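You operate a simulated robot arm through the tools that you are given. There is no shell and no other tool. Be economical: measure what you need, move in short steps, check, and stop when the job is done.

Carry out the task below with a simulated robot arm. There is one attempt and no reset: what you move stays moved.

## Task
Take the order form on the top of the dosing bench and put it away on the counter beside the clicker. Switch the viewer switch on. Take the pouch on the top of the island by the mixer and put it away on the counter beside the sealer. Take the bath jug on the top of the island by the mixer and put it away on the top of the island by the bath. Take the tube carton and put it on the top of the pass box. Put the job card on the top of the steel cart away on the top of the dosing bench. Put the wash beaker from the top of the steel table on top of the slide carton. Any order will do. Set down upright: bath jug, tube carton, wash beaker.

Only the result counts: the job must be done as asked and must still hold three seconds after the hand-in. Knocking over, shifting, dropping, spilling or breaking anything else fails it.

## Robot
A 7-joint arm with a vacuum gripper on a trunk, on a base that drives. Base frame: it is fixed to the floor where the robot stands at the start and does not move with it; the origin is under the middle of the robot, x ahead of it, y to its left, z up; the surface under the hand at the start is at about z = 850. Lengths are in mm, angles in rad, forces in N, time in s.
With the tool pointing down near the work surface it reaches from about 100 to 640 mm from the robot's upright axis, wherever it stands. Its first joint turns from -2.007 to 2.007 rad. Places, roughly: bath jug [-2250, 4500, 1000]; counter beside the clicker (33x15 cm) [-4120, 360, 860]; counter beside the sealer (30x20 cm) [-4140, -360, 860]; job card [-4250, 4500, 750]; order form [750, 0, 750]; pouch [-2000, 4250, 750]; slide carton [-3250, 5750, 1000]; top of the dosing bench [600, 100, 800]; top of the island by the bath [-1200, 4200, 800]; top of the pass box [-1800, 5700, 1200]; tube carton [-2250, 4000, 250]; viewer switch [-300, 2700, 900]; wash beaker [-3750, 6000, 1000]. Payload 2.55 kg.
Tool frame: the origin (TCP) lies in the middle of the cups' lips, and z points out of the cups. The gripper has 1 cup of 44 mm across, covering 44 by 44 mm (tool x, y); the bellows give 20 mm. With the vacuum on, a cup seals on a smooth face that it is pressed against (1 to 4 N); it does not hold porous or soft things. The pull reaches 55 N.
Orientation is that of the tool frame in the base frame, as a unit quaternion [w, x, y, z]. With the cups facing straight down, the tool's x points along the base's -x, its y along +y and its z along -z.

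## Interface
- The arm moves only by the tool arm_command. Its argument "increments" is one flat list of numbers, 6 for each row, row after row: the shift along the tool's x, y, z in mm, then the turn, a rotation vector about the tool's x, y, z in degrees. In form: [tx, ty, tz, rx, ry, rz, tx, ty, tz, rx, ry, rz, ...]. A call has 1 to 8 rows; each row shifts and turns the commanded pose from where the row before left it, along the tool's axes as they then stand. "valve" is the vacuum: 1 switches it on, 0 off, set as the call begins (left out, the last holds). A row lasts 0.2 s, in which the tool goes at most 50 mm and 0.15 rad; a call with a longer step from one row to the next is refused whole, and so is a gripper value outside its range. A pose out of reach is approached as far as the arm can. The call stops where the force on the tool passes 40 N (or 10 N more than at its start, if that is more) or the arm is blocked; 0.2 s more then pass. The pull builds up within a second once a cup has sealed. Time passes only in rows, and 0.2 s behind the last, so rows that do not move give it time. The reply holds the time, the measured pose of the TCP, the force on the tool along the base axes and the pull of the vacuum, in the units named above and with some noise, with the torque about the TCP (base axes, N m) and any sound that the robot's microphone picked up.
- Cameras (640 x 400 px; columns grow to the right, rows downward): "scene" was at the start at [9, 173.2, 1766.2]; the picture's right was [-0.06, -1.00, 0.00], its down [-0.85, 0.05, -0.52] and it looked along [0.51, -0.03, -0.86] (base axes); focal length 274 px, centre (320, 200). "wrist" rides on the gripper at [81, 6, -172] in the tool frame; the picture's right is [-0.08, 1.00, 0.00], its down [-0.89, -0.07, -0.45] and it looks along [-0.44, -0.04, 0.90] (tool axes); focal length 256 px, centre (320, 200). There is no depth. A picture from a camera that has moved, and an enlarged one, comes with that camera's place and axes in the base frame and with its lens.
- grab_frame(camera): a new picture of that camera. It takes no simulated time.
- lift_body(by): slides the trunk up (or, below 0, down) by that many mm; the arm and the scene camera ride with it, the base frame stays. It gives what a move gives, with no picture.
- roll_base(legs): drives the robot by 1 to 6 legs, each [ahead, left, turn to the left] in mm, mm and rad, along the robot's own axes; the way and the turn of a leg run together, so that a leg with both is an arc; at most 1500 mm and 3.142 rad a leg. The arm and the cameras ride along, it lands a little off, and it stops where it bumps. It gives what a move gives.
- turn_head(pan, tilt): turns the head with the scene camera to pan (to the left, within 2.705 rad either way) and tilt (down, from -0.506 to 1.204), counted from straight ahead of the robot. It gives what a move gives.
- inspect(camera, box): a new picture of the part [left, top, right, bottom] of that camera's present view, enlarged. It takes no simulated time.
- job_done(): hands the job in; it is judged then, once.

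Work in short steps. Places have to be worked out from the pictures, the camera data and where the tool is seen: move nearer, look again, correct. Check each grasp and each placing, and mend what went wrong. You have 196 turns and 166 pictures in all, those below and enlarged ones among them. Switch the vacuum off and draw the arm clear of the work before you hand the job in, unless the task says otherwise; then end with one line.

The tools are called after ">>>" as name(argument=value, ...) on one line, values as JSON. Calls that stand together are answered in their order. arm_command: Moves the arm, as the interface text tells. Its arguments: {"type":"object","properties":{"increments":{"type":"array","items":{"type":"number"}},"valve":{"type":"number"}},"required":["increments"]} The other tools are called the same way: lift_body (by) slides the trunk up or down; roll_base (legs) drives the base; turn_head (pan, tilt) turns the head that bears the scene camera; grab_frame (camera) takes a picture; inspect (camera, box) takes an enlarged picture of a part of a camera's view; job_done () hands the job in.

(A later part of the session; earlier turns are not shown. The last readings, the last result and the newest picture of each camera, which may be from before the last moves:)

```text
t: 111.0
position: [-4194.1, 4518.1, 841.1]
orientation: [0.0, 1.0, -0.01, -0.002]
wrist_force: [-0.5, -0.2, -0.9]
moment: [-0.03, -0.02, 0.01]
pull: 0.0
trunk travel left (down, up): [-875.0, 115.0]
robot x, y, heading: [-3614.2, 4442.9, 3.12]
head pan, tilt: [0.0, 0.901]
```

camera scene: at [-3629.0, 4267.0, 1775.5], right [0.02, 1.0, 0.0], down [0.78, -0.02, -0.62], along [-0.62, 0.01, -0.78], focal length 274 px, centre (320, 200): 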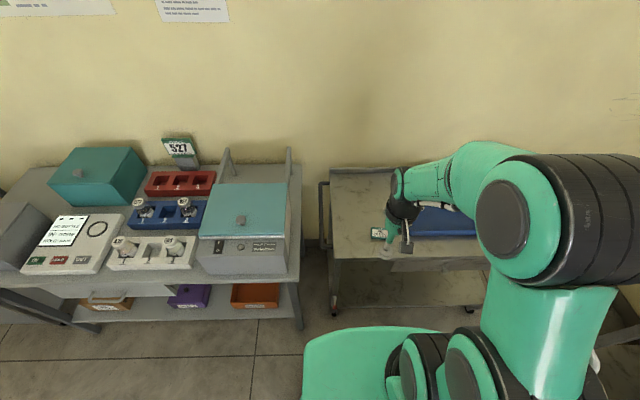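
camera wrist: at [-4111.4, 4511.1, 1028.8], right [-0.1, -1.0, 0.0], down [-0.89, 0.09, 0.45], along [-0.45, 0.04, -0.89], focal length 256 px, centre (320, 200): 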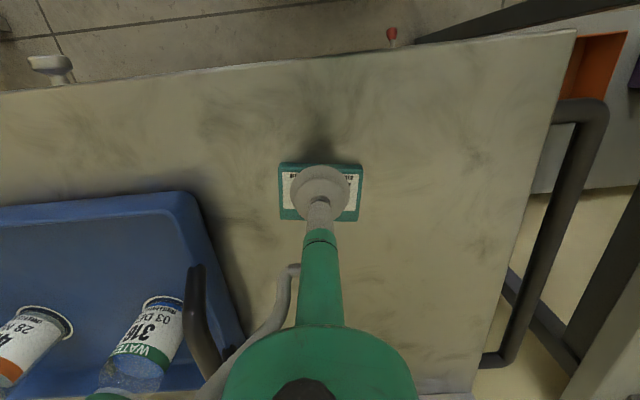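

The surface is lower than thought (~820), which puts the card centre near x=−4203. I shift 9 mm and keep descending.

>>> arm_command(increments=[-9, 0, 0, 0, 0, 0, 0, 0, 4, 0, 0, 0, 0, 0, 4, 0, 0, 0, 0, 0, 3, 0, 0, 0, 0, 0, 0, 0, 0, 0])

>>> grab_frame(camera="wrist")

```text
t: 112.2
position: [-4203.3, 4518.8, 829.7]
orientation: [-0.001, 1.0, -0.01, -0.002]
wrist_force: [-0.6, -0.7, 1.3]
moment: [0.01, -0.01, -0.01]
pull: 0.0
trunk travel left (down, up): [-875.0, 115.0]
robot x, y, heading: [-3613.1, 4441.1, 3.125]
head pan, tilt: [0.0, 0.901]
```

```text
130 pictures are left
camera wrist: at [-4121.0, 4510.5, 1003.1], right [-0.1, -1.0, 0.0], down [-0.89, 0.09, 0.45], along [-0.45, 0.04, -0.89], focal length 256 px, centre (320, 200)
```

wrist: 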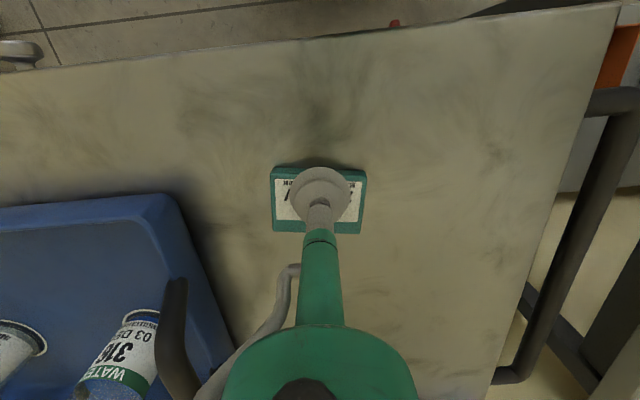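

Nearly touching; I shift 5 mm more and press down.

>>> arm_command(increments=[-5, 0, 0, 0, 0, 0, 0, 0, 4, 0, 0, 0, 0, 0, 4, 0, 0, 0, 0, 0, 4, 0, 0, 0, 0, 0, 0, 0, 0, 0, 0, 0, 0, 0, 0, 0])

```text
t: 113.2
position: [-4213.0, 4518.4, 826.5]
orientation: [-0.001, 1.0, -0.01, -0.008]
wrist_force: [6.8, -0.9, 21.1]
moment: [-0.05, -0.19, 0.03]
pull: 55.1
trunk travel left (down, up): [-875.0, 115.0]
robot x, y, heading: [-3609.9, 4443.1, 3.125]
head pan, tilt: [0.0, 0.901]
stopped in row 5: the force on the tool passed its limit at 41 N (the readings are from after the stop); the commanded pose is now the measured one
```

Sealed (pull 55 N). I lift.

>>> arm_command(increments=[0, 0, -20, 0, 0, 0, 0, 0, -45, 0, 0, 0, 0, 0, -45, 0, 0, 0, 10, 0, -45, 0, 0, 0, 20, 0, -45, 0, 0, 0, 40, 0, -25, 0, 0, 0, 45, 20, -15, 0, 0, 0, 45, 20, 0, 0, 0, 0])

>>> grab_frame(camera="wrist")

```text
refused: row 7 steps farther than a row can; nothing moved
```

```text
129 pictures are left
camera wrist: at [-4129.2, 4511.4, 998.8], right [-0.1, -1.0, 0.0], down [-0.88, 0.09, 0.46], along [-0.46, 0.04, -0.89], focal length 256 px, centre (320, 200)
```

wrist: 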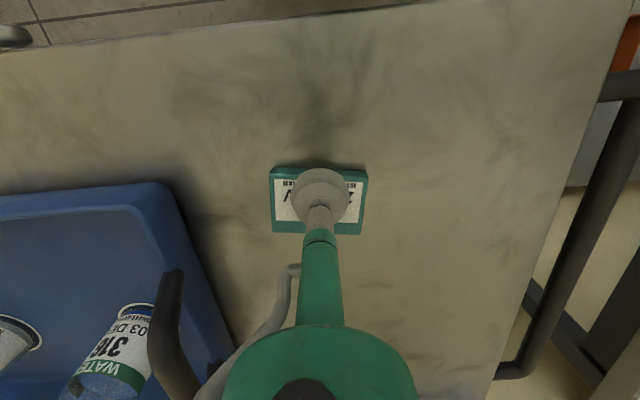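

>>> arm_command(increments=[0, 0, -20, 0, 0, 0, 0, 0, -45, 0, 0, 0, 0, 0, -45, 0, 0, 0, 10, 0, -45, 0, 0, 0, 20, 0, -45, 0, 0, 0, 40, 0, -25, 0, 0, 0, 42, 20, -15, 0, 0, 0, 42, 20, 0, 0, 0, 0])

>>> grab_frame(camera="wrist")

```text
t: 115.0
position: [-4053.5, 4474.2, 1062.6]
orientation: [0.0, 1.0, -0.01, -0.007]
wrist_force: [0.4, -0.5, 0.3]
moment: [0.0, 0.06, 0.02]
pull: 0.0
trunk travel left (down, up): [-875.0, 115.0]
robot x, y, heading: [-3612.8, 4440.7, 3.121]
head pan, tilt: [0.0, 0.901]
```

```text
128 pictures are left
camera wrist: at [-3969.7, 4467.0, 1234.6], right [-0.1, -1.0, 0.0], down [-0.89, 0.09, 0.46], along [-0.46, 0.04, -0.89], focal length 256 px, centre (320, 200)
```

wrist: 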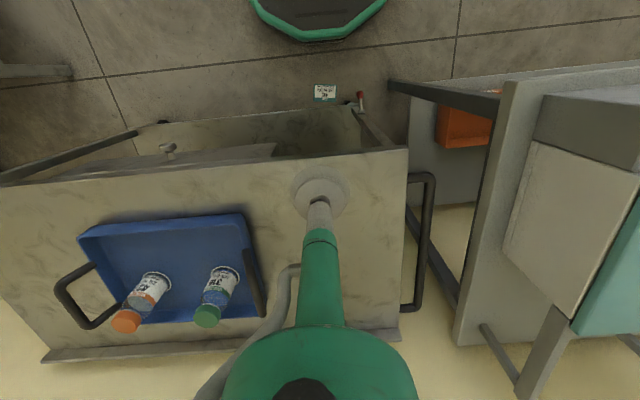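

The card fell off during the lift and now lies on the floor in front of the cart. I look at where exactly.

>>> inspect(camera="wrist", box=[240, 50, 440, 170])

>>> turn_head(pan=0.0, tilt=1.2)

>>> grab_frame(camera="scene")

```text
3.20 times, centred on (340, 110) of wrist
camera zoom: at [-3969.7, 4467.0, 1234.6], right [-0.1, -1.0, 0.0], down [-0.89, 0.09, 0.46], along [-0.46, 0.04, -0.89], focal length 819 px, centre (256, 488)
```

zoom: 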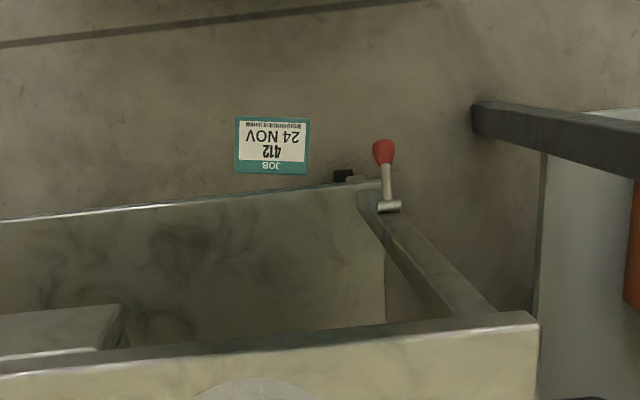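

```text
t: 115.8
position: [-4055.3, 4474.4, 1062.5]
orientation: [-0.001, 1.0, -0.009, -0.005]
wrist_force: [0.2, 0.3, 0.0]
moment: [0.01, 0.01, 0.01]
pull: 0.0
trunk travel left (down, up): [-875.0, 115.0]
robot x, y, heading: [-3607.6, 4441.6, 3.124]
head pan, tilt: [0.0, 1.201]
```

```text
126 pictures are left
camera scene: at [-3609.4, 4266.4, 1755.6], right [0.02, 1.0, 0.0], down [0.93, -0.02, -0.36], along [-0.36, 0.01, -0.93], focal length 274 px, centre (320, 200)
```

scene: 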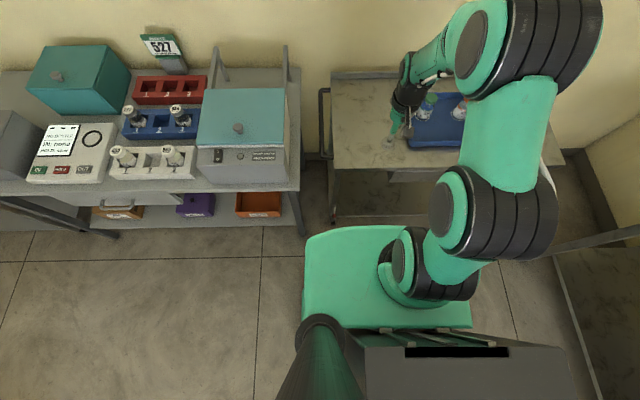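

The apparent size suggests the card was still falling in that picture; I take a fresh one.

>>> grab_frame(camera="wrist")

```text
125 pictures are left
camera wrist: at [-3972.1, 4467.6, 1234.1], right [-0.1, -1.0, 0.0], down [-0.89, 0.09, 0.46], along [-0.45, 0.04, -0.89], focal length 256 px, centre (320, 200)
```

wrist: 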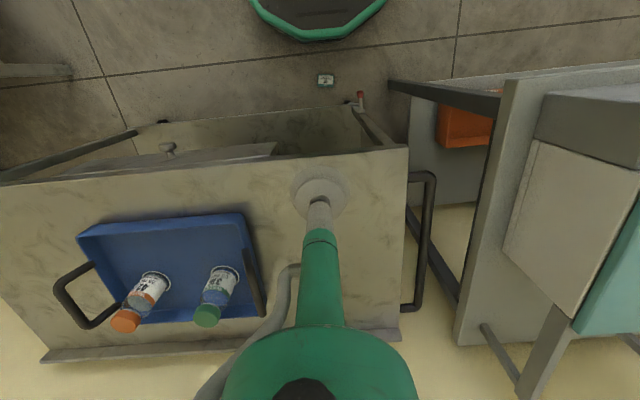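

>>> inspect(camera="wrist", box=[280, 50, 380, 110])

```text
6.40 times, centred on (330, 80) of wrist
camera zoom: at [-3972.1, 4467.6, 1234.1], right [-0.1, -1.0, 0.0], down [-0.89, 0.09, 0.46], along [-0.45, 0.04, -0.89], focal length 1638 px, centre (256, 968)
```

zoom: 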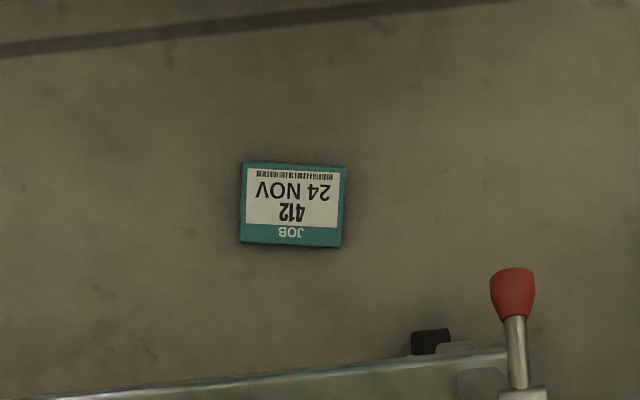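

The card lies face up on the floor at about [−4013, 4440], intact. I back up 170 mm so the arm reaches out clear of the cart, then extend above it.

>>> roll_base(legs=[[-170, 0, 0.018]])

>>> arm_command(increments=[-32, 9, 15, 0, 0, 0, -32, 9, 20, 0, 0, 0, -32, 8, 20, 0, 0, 0, -32, 8, 20, 0, 0, 0, 0, 0, 20, 0, 0, 0, 0, 0, 0, 0, 0, 0])

>>> inspect(camera="wrist", box=[220, 0, 420, 200])

```text
t: 117.3
position: [-3883.7, 4464.5, 1061.7]
orientation: [0.0, 1.0, 0.001, -0.006]
wrist_force: [-0.3, -0.1, -0.7]
moment: [0.0, 0.03, 0.01]
pull: 0.0
trunk travel left (down, up): [-875.0, 115.0]
robot x, y, heading: [-3438.9, 4441.8, -3.139]
head pan, tilt: [0.0, 1.201]
```

```text
t: 118.7
position: [-4014.1, 4430.0, 968.4]
orientation: [0.0, 1.0, 0.0, -0.006]
wrist_force: [-0.4, 0.0, 1.0]
moment: [0.03, 0.01, -0.01]
pull: 0.0
trunk travel left (down, up): [-875.0, 115.0]
robot x, y, heading: [-3443.1, 4445.6, -3.138]
head pan, tilt: [0.0, 1.201]
```

```text
2.00 times, centred on (320, 100) of wrist
camera zoom: at [-3931.5, 4425.2, 1141.0], right [-0.08, -1.0, 0.0], down [-0.89, 0.07, 0.46], along [-0.45, 0.04, -0.89], focal length 512 px, centre (320, 400)
```

zoom: 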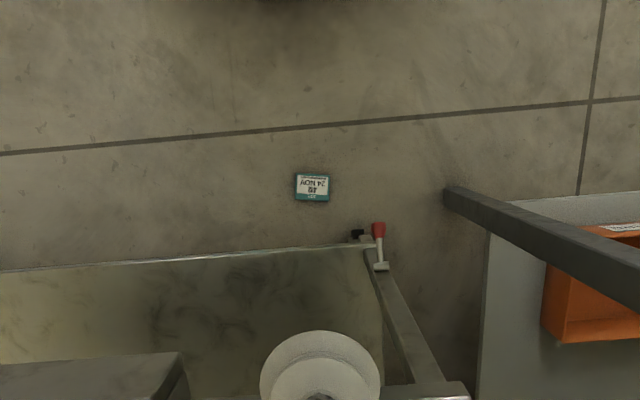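

I correct a slight tool tilt, pull back 45 mm from the cart edge, and lower the trunk 650 mm.

>>> arm_command(increments=[45, -17, 0, 0, 0.7, 0, 0, 0, 0, 0, 0, 0])

>>> lift_body(by=-650)

>>> grab_frame(camera="wrist")

>>> grab_frame(camera="scene")

```text
t: 119.3
position: [-3968.6, 4447.7, 968.3]
orientation: [-0.001, 1.0, 0.001, 0.001]
wrist_force: [-0.4, 0.2, 0.4]
moment: [-0.02, -0.07, -0.03]
pull: 0.0
trunk travel left (down, up): [-875.0, 115.0]
robot x, y, heading: [-3439.3, 4439.0, -3.138]
head pan, tilt: [0.0, 1.201]
```

```text
refused: -650 is not a number from -400 to 400
```

```text
122 pictures are left
camera wrist: at [-3888.1, 4441.4, 1140.9], right [-0.08, -1.0, 0.0], down [-0.89, 0.07, 0.44], along [-0.44, 0.04, -0.9], focal length 256 px, centre (320, 200)
```

wrist: 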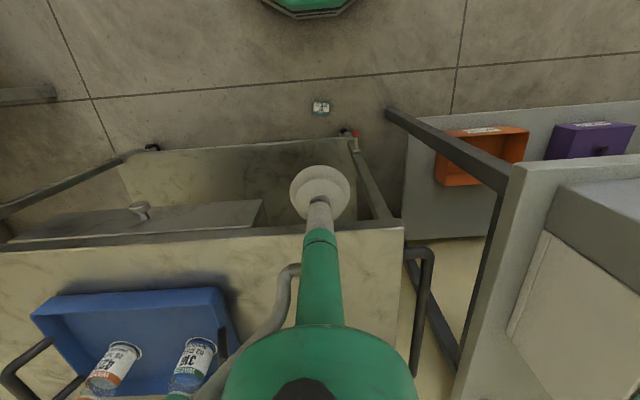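

```text
121 pictures are left
camera scene: at [-3436.0, 4264.2, 1755.5], right [0.0, 1.0, 0.0], down [0.93, 0.0, -0.36], along [-0.36, 0.0, -0.93], focal length 274 px, centre (320, 200)
```

scene: 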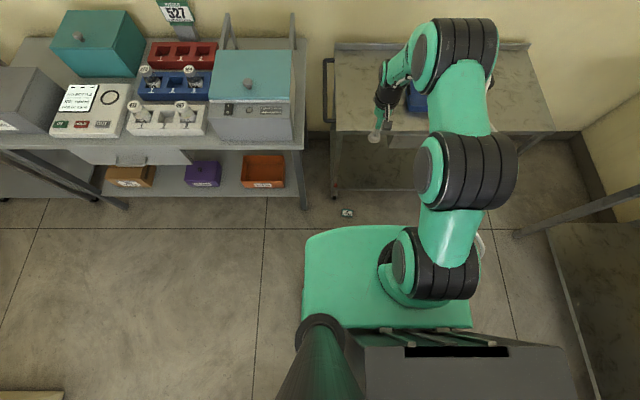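

Both cameras agree: card at ≈[−4015, 4446]. I back up 40 mm more for cart clearance, then lower the trunk in steps.

>>> roll_base(legs=[[-40, 0, 0]])

>>> lift_body(by=-400)

>>> lift_body(by=-250)

>>> grab_frame(camera="wrist")

>>> grab_frame(camera="scene")

```text
t: 120.1
position: [-3927.9, 4448.2, 968.9]
orientation: [0.001, 1.0, 0.001, -0.001]
wrist_force: [-0.1, -0.5, -0.9]
moment: [0.01, 0.01, -0.05]
pull: 0.0
trunk travel left (down, up): [-875.0, 115.0]
robot x, y, heading: [-3394.7, 4442.9, -3.139]
head pan, tilt: [0.0, 1.201]
```

```text
t: 124.0
position: [-3928.0, 4447.9, 569.0]
orientation: [0.0, 1.0, 0.001, 0.0]
wrist_force: [-0.2, 0.0, 0.0]
moment: [0.02, -0.02, 0.01]
pull: 0.1
trunk travel left (down, up): [-475.0, 515.0]
robot x, y, heading: [-3401.0, 4441.1, -3.142]
head pan, tilt: [0.0, 1.201]
```

```text
t: 126.5
position: [-3927.4, 4448.6, 319.1]
orientation: [-0.001, 1.0, 0.001, 0.0]
wrist_force: [0.4, -0.2, -0.3]
moment: [0.03, 0.01, -0.02]
pull: 0.1
trunk travel left (down, up): [-225.0, 765.0]
robot x, y, heading: [-3403.4, 4443.7, -3.147]
head pan, tilt: [0.0, 1.201]
```

```text
120 pictures are left
camera wrist: at [-3846.4, 4442.2, 491.6], right [-0.08, -1.0, 0.0], down [-0.89, 0.07, 0.45], along [-0.44, 0.04, -0.9], focal length 256 px, centre (320, 200)
```

wrist: 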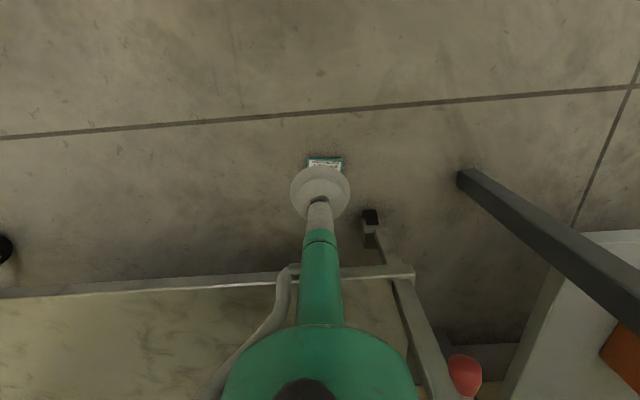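

```text
119 pictures are left
camera scene: at [-3393.3, 4265.1, 1105.6], right [0.0, 1.0, 0.0], down [0.93, 0.0, -0.36], along [-0.36, 0.0, -0.93], focal length 274 px, centre (320, 200)
```

scene: 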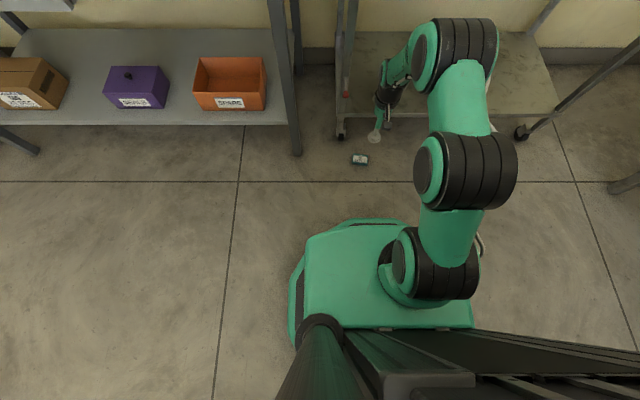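

Now 84 mm forward and down to z≈150, then check with the wrist camera.

>>> arm_command(increments=[-28, 0, 38, 0, 0, 0, -28, 0, 38, 0, 0, 0, -28, 0, 38, 0, 0, 0, 0, 0, 40, 0, 0, 0, 0, 0, 30, 0, 0, 0, 0, 0, 0, 0, 0, 0])

>>> grab_frame(camera="wrist")

>>> grab_frame(camera="scene")

```text
t: 128.0
position: [-4011.8, 4449.0, 134.7]
orientation: [0.0, 1.0, 0.001, 0.0]
wrist_force: [0.2, 0.2, -0.2]
moment: [0.03, -0.01, 0.04]
pull: 0.2
trunk travel left (down, up): [-225.0, 765.0]
robot x, y, heading: [-3394.9, 4441.0, -3.144]
head pan, tilt: [0.0, 1.201]
```

```text
118 pictures are left
camera wrist: at [-3929.5, 4442.5, 307.1], right [-0.08, -1.0, 0.0], down [-0.89, 0.07, 0.45], along [-0.44, 0.04, -0.9], focal length 256 px, centre (320, 200)
```

wrist: 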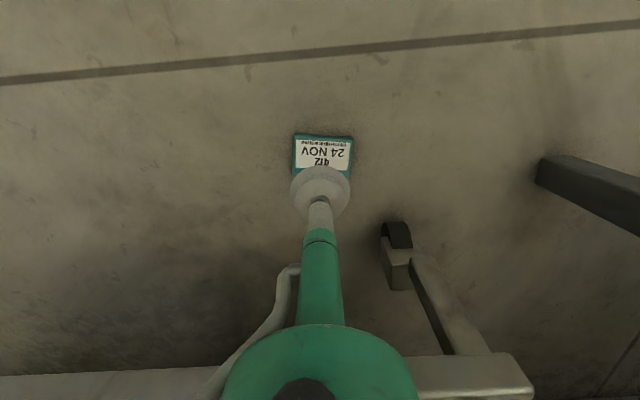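

```text
117 pictures are left
camera scene: at [-3393.4, 4265.1, 1105.6], right [0.0, 1.0, 0.0], down [0.93, 0.0, -0.36], along [-0.36, 0.0, -0.93], focal length 274 px, centre (320, 200)
```

scene: 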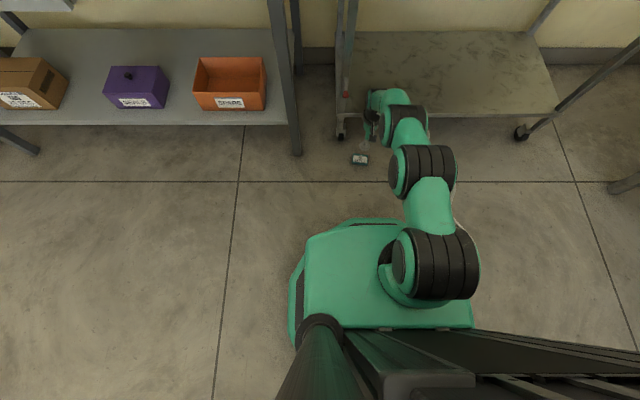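

Card centre ≈[−4016, 4447]. I shift slightly and descend to z≈40 with vacuum on, then check the alignment once more.

>>> arm_command(increments=[-4, 2, 40, 0, 0, 0, 0, 0, 35, 0, 0, 0, 0, 0, 20, 0, 0, 0, 0, 0, 0, 0, 0, 0], valve=1)

>>> grab_frame(camera="wrist")

```text
t: 128.9
position: [-3988.3, 4446.3, 54.8]
orientation: [0.0, 1.0, 0.001, 0.0]
wrist_force: [0.4, 0.3, 0.5]
moment: [-0.01, 0.0, 0.01]
pull: 0.0
out of reach, approached as far as the arm can: row 2, 3
trunk travel left (down, up): [-225.0, 765.0]
robot x, y, heading: [-3394.5, 4440.6, -3.145]
head pan, tilt: [0.0, 1.201]
```

```text
116 pictures are left
camera wrist: at [-3906.9, 4440.3, 227.6], right [-0.08, -1.0, 0.0], down [-0.89, 0.07, 0.45], along [-0.44, 0.04, -0.9], focal length 256 px, centre (320, 200)
```

wrist: 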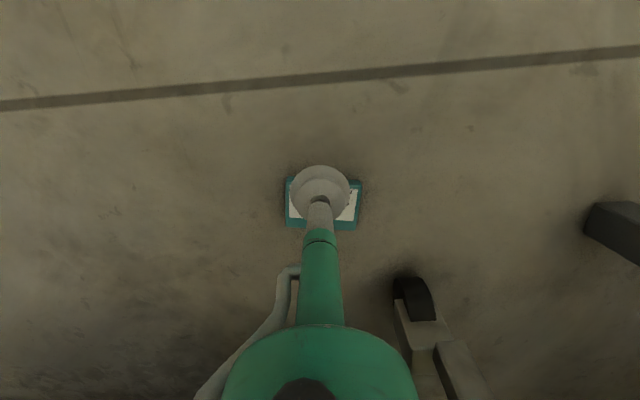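

Reach falls short at this relative height; I raise the arm 120 mm and lower the trunk instead.

>>> arm_command(increments=[0, 0, -40, 0, 0, 0, 0, 0, -40, 0, 0, 0, 0, 0, -40, 0, 0, 0, 0, 0, 0, 0, 0, 0])

>>> lift_body(by=-110)

>>> grab_frame(camera="wrist")

```text
t: 129.9
position: [-3989.2, 4445.0, 173.8]
orientation: [0.0, 1.0, 0.001, 0.001]
wrist_force: [-0.1, -0.4, 0.1]
moment: [0.0, 0.02, 0.0]
pull: 0.1
trunk travel left (down, up): [-225.0, 765.0]
robot x, y, heading: [-3399.9, 4442.0, -3.14]
head pan, tilt: [0.0, 1.201]
```

```text
t: 131.4
position: [-3988.4, 4447.2, 63.8]
orientation: [0.0, 1.0, 0.001, 0.0]
wrist_force: [0.4, -0.6, -0.3]
moment: [0.04, 0.03, 0.0]
pull: 0.1
trunk travel left (down, up): [-115.0, 875.0]
robot x, y, heading: [-3400.3, 4442.0, -3.141]
head pan, tilt: [0.0, 1.201]
```

```text
115 pictures are left
camera wrist: at [-3907.0, 4440.6, 237.0], right [-0.08, -1.0, 0.0], down [-0.89, 0.07, 0.45], along [-0.44, 0.04, -0.9], focal length 256 px, centre (320, 200)
```

wrist: 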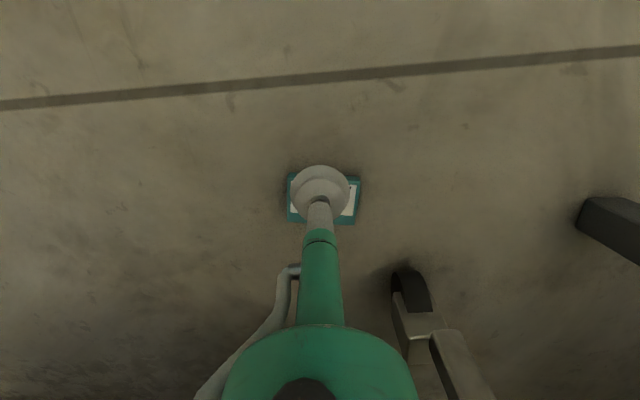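

Card centre again at ≈−4016; I move 27 mm forward and descend stepwise.

>>> arm_command(increments=[-14, 0, 10, 0, 0, 0, -13, 0, 10, 0, 0, 0, 0, 0, 0, 0, 0, 0], valve=1)

>>> grab_frame(camera="wrist")

```text
t: 132.2
position: [-4015.0, 4445.7, 44.4]
orientation: [0.0, 1.0, 0.001, 0.001]
wrist_force: [-0.3, -0.3, 0.6]
moment: [-0.01, -0.02, -0.01]
pull: 0.1
trunk travel left (down, up): [-115.0, 875.0]
robot x, y, heading: [-3396.8, 4442.3, -3.138]
head pan, tilt: [0.0, 1.201]
```

```text
114 pictures are left
camera wrist: at [-3934.1, 4440.5, 217.2], right [-0.08, -1.0, 0.0], down [-0.89, 0.07, 0.45], along [-0.44, 0.04, -0.9], focal length 256 px, centre (320, 200)
```

wrist: 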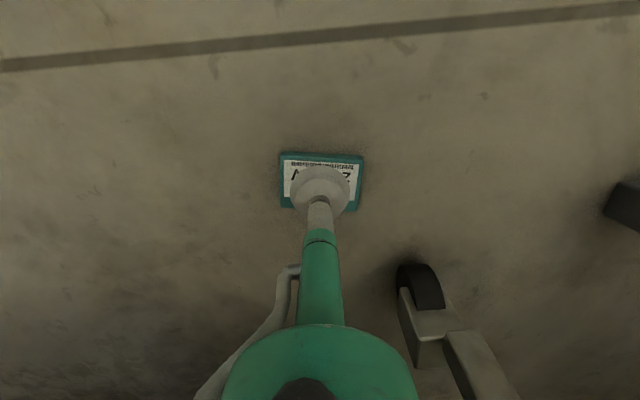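

Aligned. I lower in small steps toward contact.

>>> arm_command(increments=[-1, 0, 14, 0, 0, 0, 0, 0, 5, 0, 0, 0, 0, 0, 4, 0, 0, 0, 0, 0, 3, 0, 0, 0, 0, 0, 0, 0, 0, 0])

```text
t: 133.4
position: [-4015.1, 4446.3, 17.6]
orientation: [0.0, 1.0, 0.001, 0.0]
wrist_force: [0.1, 0.8, 0.5]
moment: [-0.01, 0.06, -0.02]
pull: 54.4
trunk travel left (down, up): [-115.0, 875.0]
robot x, y, heading: [-3401.7, 4442.9, -3.142]
head pan, tilt: [0.0, 1.201]
```

Sealed with almost no contact force. I give it a second and lift gently.

>>> arm_command(increments=[0, 0, 0, 0, 0, 0, 0, 0, 0, 0, 0, 0, 0, 0, 0, 0, 0, 0, 0, 0, -8, 0, 0, 0, 0, 0, -15, 0, 0, 0, 0, 0, -20, 0, 0, 0, 0, 0, -20, 0, 0, 0, 0, 0, 0, 0, 0, 0])

>>> grab_frame(camera="wrist")

```text
t: 135.2
position: [-4014.7, 4445.1, 82.0]
orientation: [0.0, 1.0, 0.001, -0.001]
wrist_force: [-0.3, 0.8, -1.0]
moment: [0.03, 0.05, -0.03]
pull: 55.1
trunk travel left (down, up): [-115.0, 875.0]
robot x, y, heading: [-3400.2, 4439.8, -3.139]
head pan, tilt: [0.0, 1.201]
```

```text
113 pictures are left
camera wrist: at [-3933.3, 4440.2, 256.0], right [-0.08, -1.0, 0.0], down [-0.89, 0.07, 0.45], along [-0.44, 0.04, -0.9], focal length 256 px, centre (320, 200)
```

wrist: 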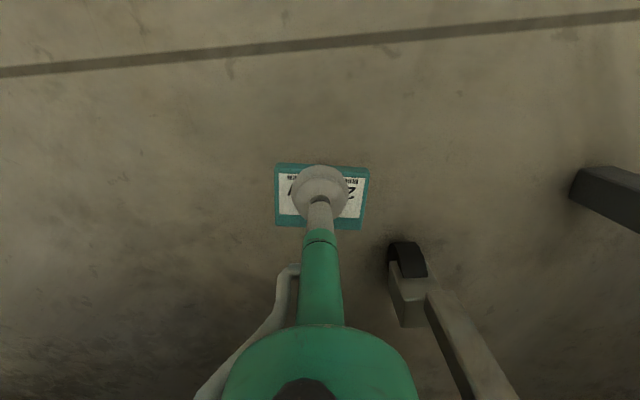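

The card holds. I retract, raise the trunk again, then turn to face −y for the trip back to the dosing bench.

>>> arm_command(increments=[20, 0, -10, 0, 0, 0, 30, 0, -20, 0, 0, 0, 35, 0, -20, 0, 0, 0, 35, 0, -20, 0, 0, 0, 35, 0, -20, 0, 0, 0, 20, 0, -20, 0, 0, 0, 0, 0, 0, 0, 0, 0])

>>> lift_body(by=400)

>>> lift_body(by=400)

>>> lift_body(by=70)

>>> roll_base(legs=[[0, 0, 1.571], [500, -140, 0]])

```text
t: 136.8
position: [-3838.9, 4445.2, 191.1]
orientation: [0.001, 1.0, 0.001, 0.0]
wrist_force: [0.6, 0.3, -0.3]
moment: [0.01, 0.04, -0.03]
pull: 54.4
trunk travel left (down, up): [-115.0, 875.0]
robot x, y, heading: [-3399.6, 4441.7, -3.14]
head pan, tilt: [0.0, 1.201]
```

```text
t: 140.6
position: [-3838.6, 4445.0, 589.6]
orientation: [-0.001, 1.0, 0.001, 0.0]
wrist_force: [0.3, -0.6, -0.6]
moment: [0.02, 0.08, -0.02]
pull: 54.6
trunk travel left (down, up): [-515.0, 475.0]
robot x, y, heading: [-3397.2, 4441.5, -3.145]
head pan, tilt: [0.0, 1.201]
```

```text
t: 144.4
position: [-3839.1, 4445.3, 990.0]
orientation: [0.0, 1.0, 0.001, 0.0]
wrist_force: [-0.7, 0.3, -0.7]
moment: [-0.04, 0.03, 0.01]
pull: 55.0
trunk travel left (down, up): [-915.0, 75.0]
robot x, y, heading: [-3399.4, 4440.6, -3.138]
head pan, tilt: [0.0, 1.201]
```

```text
t: 145.5
position: [-3840.1, 4446.1, 1060.3]
orientation: [0.0, 1.0, 0.001, 0.0]
wrist_force: [-0.3, -0.3, -0.2]
moment: [-0.02, 0.05, 0.01]
pull: 55.0
trunk travel left (down, up): [-985.0, 5.0]
robot x, y, heading: [-3399.1, 4440.5, -3.142]
head pan, tilt: [0.0, 1.201]
```

```text
t: 152.4
position: [-3544.7, 3495.5, 1058.6]
orientation: [0.001, 0.706, 0.708, 0.0]
wrist_force: [-0.3, 0.4, -0.8]
moment: [-0.07, 0.04, 0.02]
pull: 54.7
trunk travel left (down, up): [-985.0, 5.0]
robot x, y, heading: [-3538.2, 3935.2, -1.573]
head pan, tilt: [0.0, 1.201]
```

Still held. I raise the arm to z≈1150 and drive down the corridor and along to the dosing bench.

>>> arm_command(increments=[0, 0, -25, 0, 0, 0, 0, 0, -25, 0, 0, 0, 0, 0, -25, 0, 0, 0, 0, 0, -25, 0, 0, 0])

>>> roll_base(legs=[[1500, 0, 0], [1500, 0, 0], [0, 0, 1.571]])

```text
t: 153.4
position: [-3546.6, 3498.5, 1161.7]
orientation: [0.001, 0.707, 0.707, 0.0]
wrist_force: [0.0, 0.3, -0.5]
moment: [-0.08, 0.03, -0.02]
pull: 55.3
trunk travel left (down, up): [-985.0, 5.0]
robot x, y, heading: [-3541.7, 3935.4, -1.569]
head pan, tilt: [0.0, 1.201]
```

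```text
t: 171.7
position: [-3058.6, 915.9, 1161.3]
orientation: [0.0, -0.001, 1.0, 0.0]
wrist_force: [0.2, -0.2, 0.4]
moment: [-0.04, -0.07, 0.02]
pull: 54.9
trunk travel left (down, up): [-985.0, 5.0]
robot x, y, heading: [-3496.8, 922.3, 0.004]
head pan, tilt: [0.0, 1.201]
```

Now along y≈920 to x≈−450 and across to y≈150.

>>> roll_base(legs=[[1500, 0, -0.004], [1500, 0, 0], [0, -770, 0]])

>>> turn_head(pan=0.0, tilt=0.8)

>>> grab_frame(camera="scene")

```text
t: 190.1
position: [-14.1, 108.0, 1160.3]
orientation: [0.0, -0.001, 1.0, 0.0]
wrist_force: [0.1, 0.0, -0.2]
moment: [0.01, 0.0, 0.01]
pull: 55.0
trunk travel left (down, up): [-985.0, 5.0]
robot x, y, heading: [-452.7, 109.7, -0.003]
head pan, tilt: [0.0, 1.201]
```

```text
t: 191.0
position: [-14.1, 107.7, 1160.6]
orientation: [0.001, -0.002, 1.0, 0.0]
wrist_force: [-0.8, -0.2, -0.3]
moment: [0.03, -0.04, 0.02]
pull: 55.3
trunk travel left (down, up): [-985.0, 5.0]
robot x, y, heading: [-454.0, 110.9, 0.004]
head pan, tilt: [0.0, 0.799]
```

```text
112 pictures are left
camera scene: at [-432.3, 289.6, 1893.2], right [0.0, -1.0, 0.0], down [-0.72, 0.0, -0.7], along [0.7, 0.0, -0.72], focal length 274 px, centre (320, 200)
```

scene: 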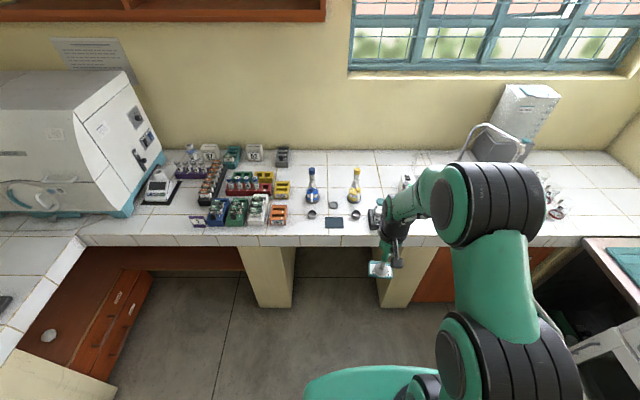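

The gap between the pillars (y −128…484) suits a stand at y≈178. I drive there up to x≈90.

>>> roll_base(legs=[[0, 68, -0.002], [545, 0, 0]])

>>> turn_head(pan=0.0, tilt=0.95)

>>> grab_frame(camera="scene")

>>> grab_frame(camera="wrist")

```text
t: 194.8
position: [534.6, 173.1, 1160.7]
orientation: [0.0, 0.001, 1.0, 0.0]
wrist_force: [-0.2, 0.5, -1.2]
moment: [0.04, -0.01, -0.03]
pull: 54.8
trunk travel left (down, up): [-985.0, 5.0]
robot x, y, heading: [96.9, 177.2, -0.004]
head pan, tilt: [0.0, 0.799]
```

```text
t: 195.5
position: [534.8, 173.1, 1160.8]
orientation: [0.0, -0.001, 1.0, 0.001]
wrist_force: [0.2, -0.1, -0.6]
moment: [0.02, 0.0, -0.04]
pull: 54.7
trunk travel left (down, up): [-985.0, 5.0]
robot x, y, heading: [94.6, 177.6, -0.002]
head pan, tilt: [0.0, 0.949]
```

```text
111 pictures are left
camera scene: at [109.8, 357.0, 1881.8], right [0.0, -1.0, 0.0], down [-0.81, 0.0, -0.58], along [0.58, 0.0, -0.81], focal length 274 px, centre (320, 200)
```

scene: 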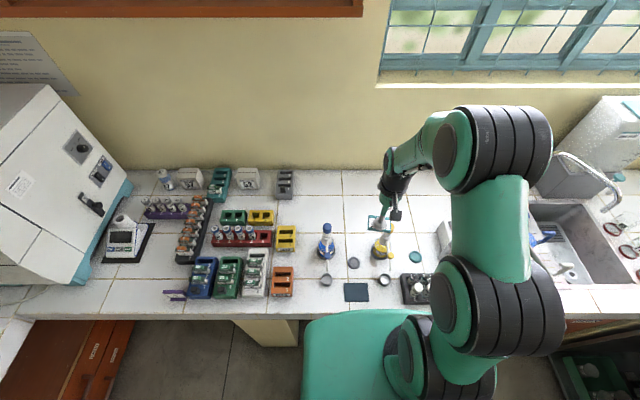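

```text
110 pictures are left
camera wrist: at [455.5, 180.4, 1333.6], right [0.08, 1.0, 0.0], down [0.89, -0.07, 0.45], along [0.44, -0.04, -0.9], focal length 256 px, centre (320, 200)
```

wrist: 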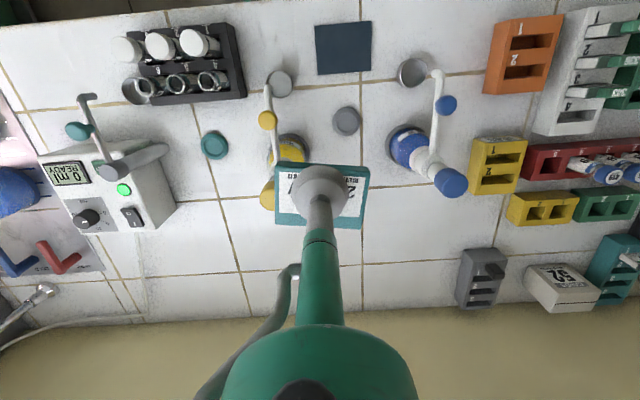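

Both bottles located (yellow y≈100, blue y≈335, x≈590). I go between them to [668, 222], high, then lower.

>>> arm_command(increments=[-33, 12, 0, 0, 0, 0, -33, 13, 0, 0, 0, 0, -33, 12, 0, 0, 0, 0, -34, 12, 0, 0, 0, 0, 0, 0, 0, 0, 0, 0])

>>> lift_body(by=-150)

>>> grab_frame(camera="wrist")

>>> grab_frame(camera="scene")

```text
t: 196.7
position: [668.0, 221.1, 1161.6]
orientation: [0.001, 0.0, 1.0, 0.0]
wrist_force: [-0.1, 0.4, -0.2]
moment: [0.0, -0.02, -0.02]
pull: 55.5
trunk travel left (down, up): [-985.0, 5.0]
robot x, y, heading: [95.7, 179.1, 0.001]
head pan, tilt: [0.0, 0.949]
```

```text
t: 198.4
position: [669.0, 221.3, 1011.7]
orientation: [0.0, 0.0, 1.0, 0.0]
wrist_force: [-0.3, 0.1, 0.9]
moment: [-0.02, -0.05, -0.05]
pull: 55.0
trunk travel left (down, up): [-835.0, 155.0]
robot x, y, heading: [96.1, 180.0, -0.006]
head pan, tilt: [0.0, 0.949]
```

```text
109 pictures are left
camera wrist: at [588.7, 228.9, 1183.9], right [0.08, 1.0, 0.0], down [0.89, -0.07, 0.45], along [0.44, -0.04, -0.9], focal length 256 px, centre (320, 200)
```

wrist: 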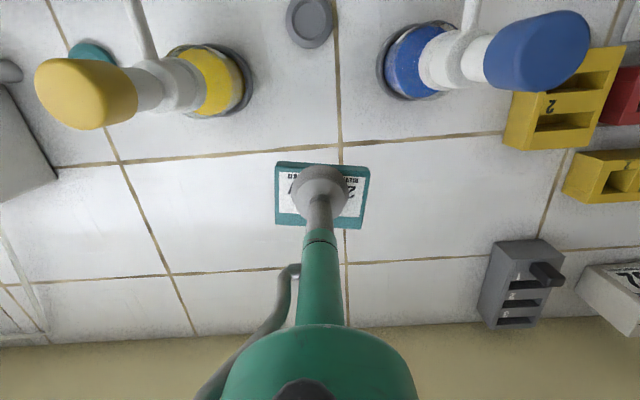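

```text
108 pictures are left
camera scene: at [109.3, 356.9, 1731.9], right [0.0, -1.0, 0.0], down [-0.81, 0.0, -0.58], along [0.58, 0.0, -0.81], focal length 274 px, centre (320, 200)
```

scene: 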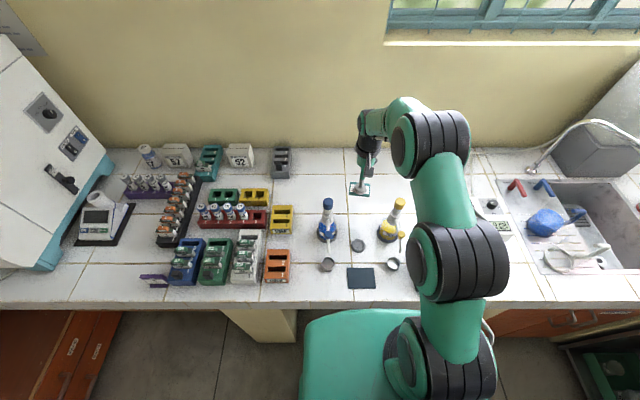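

Clear between the bottles. I descend to z≈880, then in small steps to touch down.

>>> arm_command(increments=[0, 0, 40, 0, 0, 0, 0, 0, 40, 0, 0, 0, 0, 0, 40, 0, 0, 0, 0, 0, 14, 0, 0, 0, 0, 0, 6, 0, 0, 0, 0, 0, 5, 0, 0, 0, 0, 0, 0, 0, 0, 0])

```text
t: 200.0
position: [668.6, 222.5, 866.0]
orientation: [0.0, 0.0, 1.0, 0.0]
wrist_force: [0.3, 0.1, -0.3]
moment: [-0.02, -0.06, -0.01]
pull: 54.4
trunk travel left (down, up): [-835.0, 155.0]
robot x, y, heading: [93.2, 178.7, -0.004]
head pan, tilt: [0.0, 0.949]
```

>>> arm_command(increments=[0, 0, 3, 0, 0, 0, 0, 0, 0, 0, 0, 0])

>>> arm_command(increments=[0, 0, 3, 0, 0, 0, 0, 0, 0, 0, 0, 0])

```text
t: 200.6
position: [667.8, 221.8, 864.3]
orientation: [0.0, 0.0, 1.0, 0.0]
wrist_force: [-0.2, 1.5, 7.0]
moment: [0.0, -0.05, -0.01]
pull: 55.0
trunk travel left (down, up): [-835.0, 155.0]
robot x, y, heading: [94.1, 181.7, -0.002]
head pan, tilt: [0.0, 0.949]
```

```text
t: 201.2
position: [667.9, 221.5, 861.2]
orientation: [0.003, 0.0, 1.0, 0.0]
wrist_force: [-1.7, 2.2, 18.3]
moment: [-0.02, -0.02, 0.05]
pull: 55.2
trunk travel left (down, up): [-835.0, 155.0]
robot x, y, heading: [96.0, 182.3, 0.001]
head pan, tilt: [0.0, 0.949]
```

Contact (18 N). I release, wait and rise.

>>> arm_command(increments=[0, 0, -3, 0, 0, 0, 0, 0, 0, 0, 0, 0, 0, 0, 0, 0, 0, 0, 0, 0, -10, 0, 0, 0, 0, 0, -40, 0, 0, 0, 0, 0, -45, 0, 0, 0, 0, 0, -45, 0, 0, 0, 0, 0, -20, 0, 0, 0], valve=0)

>>> grab_frame(camera="wrist")

```text
t: 203.0
position: [668.4, 221.0, 1023.2]
orientation: [-0.001, 0.0, 1.0, 0.0]
wrist_force: [0.2, -0.8, -0.1]
moment: [-0.02, 0.01, 0.03]
pull: 0.1
trunk travel left (down, up): [-835.0, 155.0]
robot x, y, heading: [96.0, 184.4, -0.004]
head pan, tilt: [0.0, 0.949]
```

```text
107 pictures are left
camera wrist: at [588.6, 227.7, 1195.4], right [0.08, 1.0, 0.0], down [0.89, -0.07, 0.45], along [0.44, -0.04, -0.9], focal length 256 px, centre (320, 200)
```

wrist: 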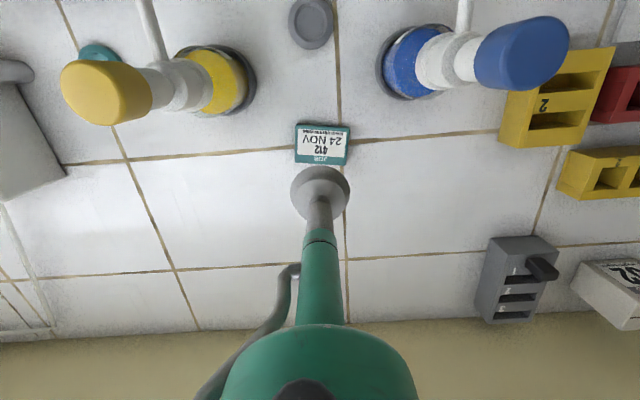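

Card placed flat on the bench. I raise and retract, then drive back round to the north room.

>>> lift_body(by=150)

>>> arm_command(increments=[40, 0, 0, 0, 0, 0, 45, -10, 0, 0, 0, 0, 45, -10, 0, 0, 0, 0, 45, -10, 0, 0, 0, 0, 45, 0, 0, 0, 0, 0, 45, 0, 0, 0, 0, 0, 0, 0, 0, 0, 0, 0])

>>> roll_base(legs=[[-550, 0, 0.004], [0, 740, 0], [0, 0, 3.138], [1500, 0, 0], [1500, 0, 0]])

```text
t: 204.8
position: [669.3, 220.2, 1171.7]
orientation: [0.0, 0.001, 1.0, 0.001]
wrist_force: [0.6, 0.3, -0.3]
moment: [0.0, 0.01, -0.02]
pull: 0.2
trunk travel left (down, up): [-985.0, 5.0]
robot x, y, heading: [95.2, 179.2, -0.004]
head pan, tilt: [0.0, 0.949]
```

```text
t: 206.4
position: [401.6, 192.7, 1169.9]
orientation: [-0.001, -0.001, 1.0, 0.001]
wrist_force: [0.3, 0.4, -0.8]
moment: [0.03, 0.02, -0.01]
pull: 0.0
trunk travel left (down, up): [-985.0, 5.0]
robot x, y, heading: [95.2, 180.6, -0.005]
head pan, tilt: [0.0, 0.949]
```

```text
t: 234.7
position: [-3792.6, 960.5, 1170.8]
orientation: [-0.001, 1.0, -0.019, 0.0]
wrist_force: [0.0, -1.2, -0.2]
moment: [-0.01, 0.03, 0.01]
pull: 0.0
trunk travel left (down, up): [-985.0, 5.0]
robot x, y, heading: [-3487.4, 960.5, 3.102]
head pan, tilt: [0.0, 0.949]
```

Now up the corridor to y≈3390 and turn to face +x into the north room.

>>> roll_base(legs=[[0, 0, -1.531], [1500, 55, 0], [930, 0, 0], [0, 0, -1.571], [550, 0, 0]])

>>> turn_head(pan=0.3, tilt=0.55)

>>> grab_frame(camera="scene")

>>> turn_head(pan=-0.5, tilt=0.45)

>>> grab_frame(camera="scene")

```text
refused: leg 2 is longer than a leg can be; nothing moved
```

```text
t: 235.6
position: [-3792.2, 960.4, 1171.0]
orientation: [0.001, 1.0, -0.019, 0.0]
wrist_force: [-0.2, -0.8, 0.7]
moment: [-0.03, -0.01, 0.01]
pull: 0.0
trunk travel left (down, up): [-985.0, 5.0]
robot x, y, heading: [-3482.0, 959.5, 3.1]
head pan, tilt: [0.3, 0.55]
```

```text
106 pictures are left
camera scene: at [-3519.4, 760.3, 1914.6], right [-0.26, 0.97, 0.0], down [0.51, 0.13, -0.85], along [-0.82, -0.22, -0.52], focal length 274 px, centre (320, 200)
```

scene: 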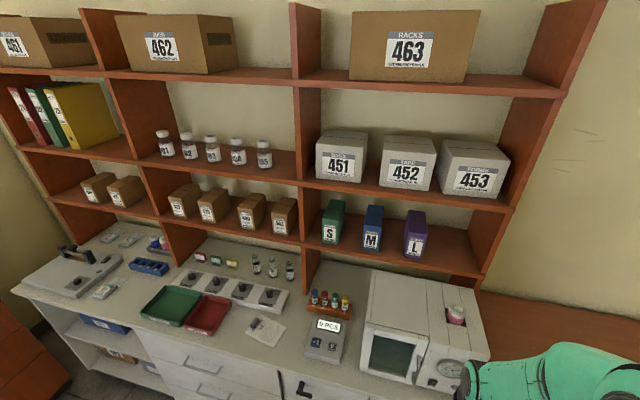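

```text
t: 236.7
position: [-3792.8, 961.6, 1170.6]
orientation: [0.0, 1.0, -0.02, 0.001]
wrist_force: [-0.7, -0.2, -0.1]
moment: [-0.03, 0.0, 0.0]
pull: 0.0
trunk travel left (down, up): [-985.0, 5.0]
robot x, y, heading: [-3488.1, 956.7, 3.102]
head pan, tilt: [-0.499, 0.45]
```

```text
105 pictures are left
camera scene: at [-3511.7, 830.4, 1923.8], right [0.51, 0.86, 0.0], down [0.37, -0.22, -0.9], along [-0.77, 0.46, -0.44], focal length 274 px, centre (320, 200)
```

scene: 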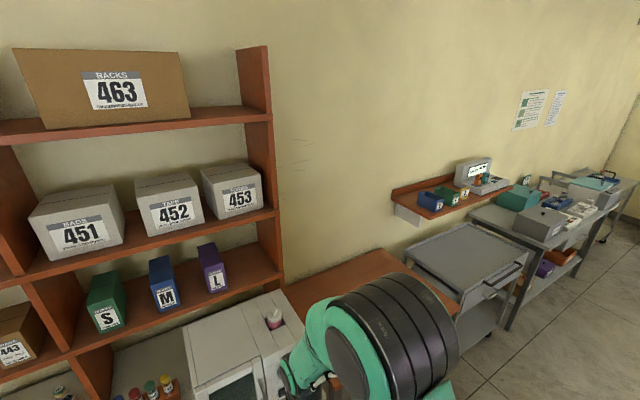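

A leg was too long; I repeat with shorter legs. (The form is seen resting well beside the clicker.)

>>> roll_base(legs=[[0, 0, -1.531], [1400, 55, 0], [1030, 0, 0], [0, 0, -1.571], [550, 0, 0]])

>>> turn_head(pan=0.3, tilt=0.55)

>>> grab_frame(camera="scene")

>>> turn_head(pan=-0.5, tilt=0.45)

>>> grab_frame(camera="scene")

```text
t: 259.0
position: [-2723.7, 3481.9, 1171.1]
orientation: [0.001, -0.03, 1.0, 0.0]
wrist_force: [-0.6, -0.7, 0.2]
moment: [0.04, -0.03, 0.04]
pull: 0.1
trunk travel left (down, up): [-985.0, 5.0]
robot x, y, heading: [-3021.4, 3450.8, 0.059]
head pan, tilt: [-0.499, 0.45]
```

```text
t: 260.1
position: [-2723.5, 3480.3, 1170.3]
orientation: [0.0, -0.03, 1.0, 0.001]
wrist_force: [0.3, 0.2, -0.6]
moment: [0.01, 0.02, -0.01]
pull: 0.1
trunk travel left (down, up): [-985.0, 5.0]
robot x, y, heading: [-3024.0, 3448.0, 0.063]
head pan, tilt: [0.3, 0.55]
```

```text
104 pictures are left
camera scene: at [-3011.7, 3654.6, 1914.7], right [0.35, -0.94, 0.0], down [-0.49, -0.18, -0.85], along [0.8, 0.3, -0.52], focal length 274 px, centre (320, 200)
```

scene: 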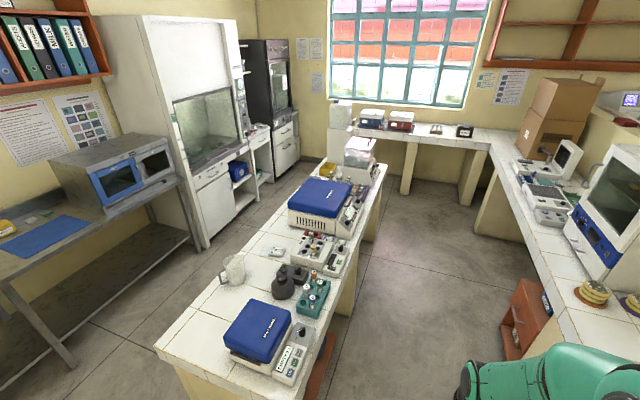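

```text
t: 261.2
position: [-2722.9, 3479.0, 1168.9]
orientation: [-0.001, -0.03, 1.0, 0.0]
wrist_force: [-0.7, -0.4, 0.2]
moment: [-0.03, 0.0, 0.0]
pull: 0.1
trunk travel left (down, up): [-985.0, 5.0]
robot x, y, heading: [-3026.7, 3448.2, 0.064]
head pan, tilt: [-0.499, 0.45]
```

```text
103 pictures are left
camera scene: at [-3012.7, 3584.0, 1923.8], right [-0.42, -0.91, 0.0], down [-0.39, 0.18, -0.9], along [0.82, -0.38, -0.44], focal length 274 px, centre (320, 200)
```

scene: 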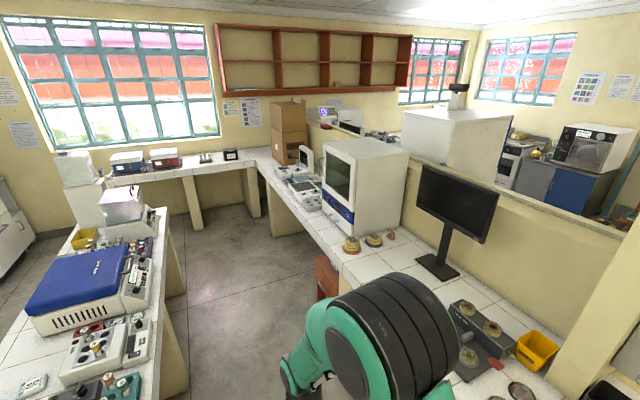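

Room mapped: the jug ≈[−2265, 4410], pouch ≈[−1985, 4305], south counter front y≈2940. I drive along the aisle to x≈−350 and face the viewer.

>>> roll_base(legs=[[0, 0, -0.066], [1400, -60, 0], [1280, 0, 0], [0, 0, -1.571]])

>>> turn_head(pan=0.0, tilt=0.7)

>>> grab_frame(camera="scene")

```text
t: 278.5
position: [-375.3, 3036.6, 1169.6]
orientation: [0.0, 0.727, 0.687, 0.0]
wrist_force: [-0.5, -0.3, 0.2]
moment: [0.03, 0.02, -0.03]
pull: 0.1
trunk travel left (down, up): [-985.0, 5.0]
robot x, y, heading: [-367.6, 3343.4, -1.629]
head pan, tilt: [-0.499, 0.45]
```

```text
t: 279.4
position: [-376.1, 3035.9, 1170.5]
orientation: [0.0, 0.727, 0.686, 0.0]
wrist_force: [-0.2, -0.3, -0.8]
moment: [-0.03, 0.01, -0.02]
pull: 0.0
trunk travel left (down, up): [-985.0, 5.0]
robot x, y, heading: [-370.4, 3341.0, -1.627]
head pan, tilt: [0.0, 0.7]
```

```text
102 pictures are left
camera scene: at [-194.2, 3307.4, 1901.6], right [-1.0, 0.06, 0.0], down [0.04, 0.64, -0.77], along [-0.05, -0.76, -0.64], focal length 274 px, centre (320, 200)
```

scene: 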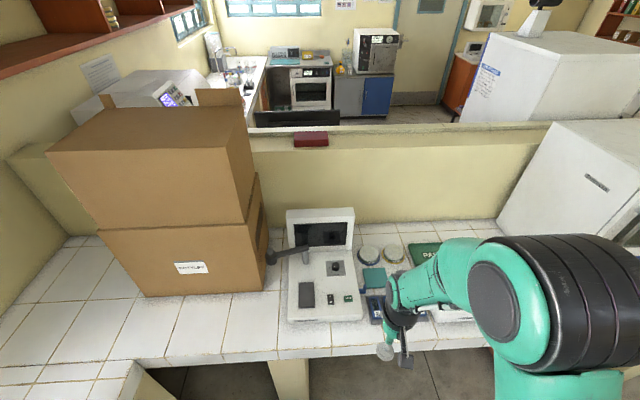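

>>> inspect(camera="scene", box=[260, 200, 420, 330])

```text
3.08 times, centred on (340, 265) of scene
camera zoom: at [-194.2, 3307.4, 1901.6], right [-1.0, 0.06, 0.0], down [0.04, 0.64, -0.77], along [-0.05, -0.76, -0.64], focal length 842 px, centre (258, 0)
```

zoom: 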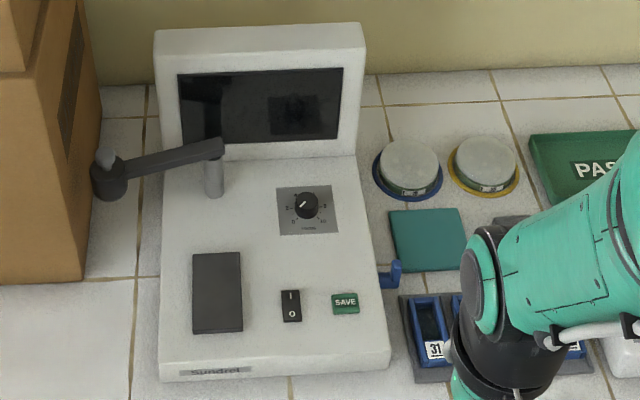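

The rocker switch is at about [−275, 2730, 900], "I" at its far end. I line up with it and approach.

>>> roll_base(legs=[[50, 70, 0.056]])

>>> lift_body(by=-110)

>>> grab_frame(camera="wrist")

```text
t: 280.5
position: [-290.0, 2984.3, 1170.3]
orientation: [0.0, 0.707, 0.707, -0.001]
wrist_force: [0.3, 0.0, -0.3]
moment: [0.01, 0.0, 0.05]
pull: 0.0
trunk travel left (down, up): [-985.0, 5.0]
robot x, y, heading: [-299.9, 3291.6, -1.576]
head pan, tilt: [0.0, 0.7]
```

```text
t: 281.9
position: [-289.6, 2985.4, 1060.4]
orientation: [0.0, 0.708, 0.706, 0.0]
wrist_force: [-0.9, -0.2, 1.0]
moment: [-0.01, 0.01, -0.01]
pull: 0.0
trunk travel left (down, up): [-875.0, 115.0]
robot x, y, heading: [-303.7, 3288.2, -1.574]
head pan, tilt: [0.0, 0.7]
```

```text
100 pictures are left
camera wrist: at [-282.8, 3065.3, 1233.6], right [1.0, -0.08, 0.0], down [-0.07, -0.89, 0.45], along [-0.04, -0.44, -0.9], focal length 256 px, centre (320, 200)
```

wrist: 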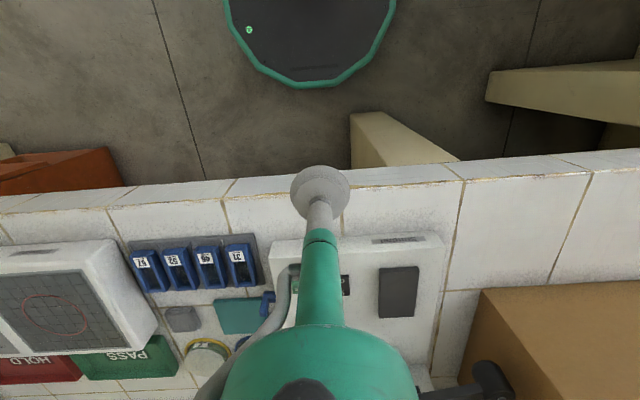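

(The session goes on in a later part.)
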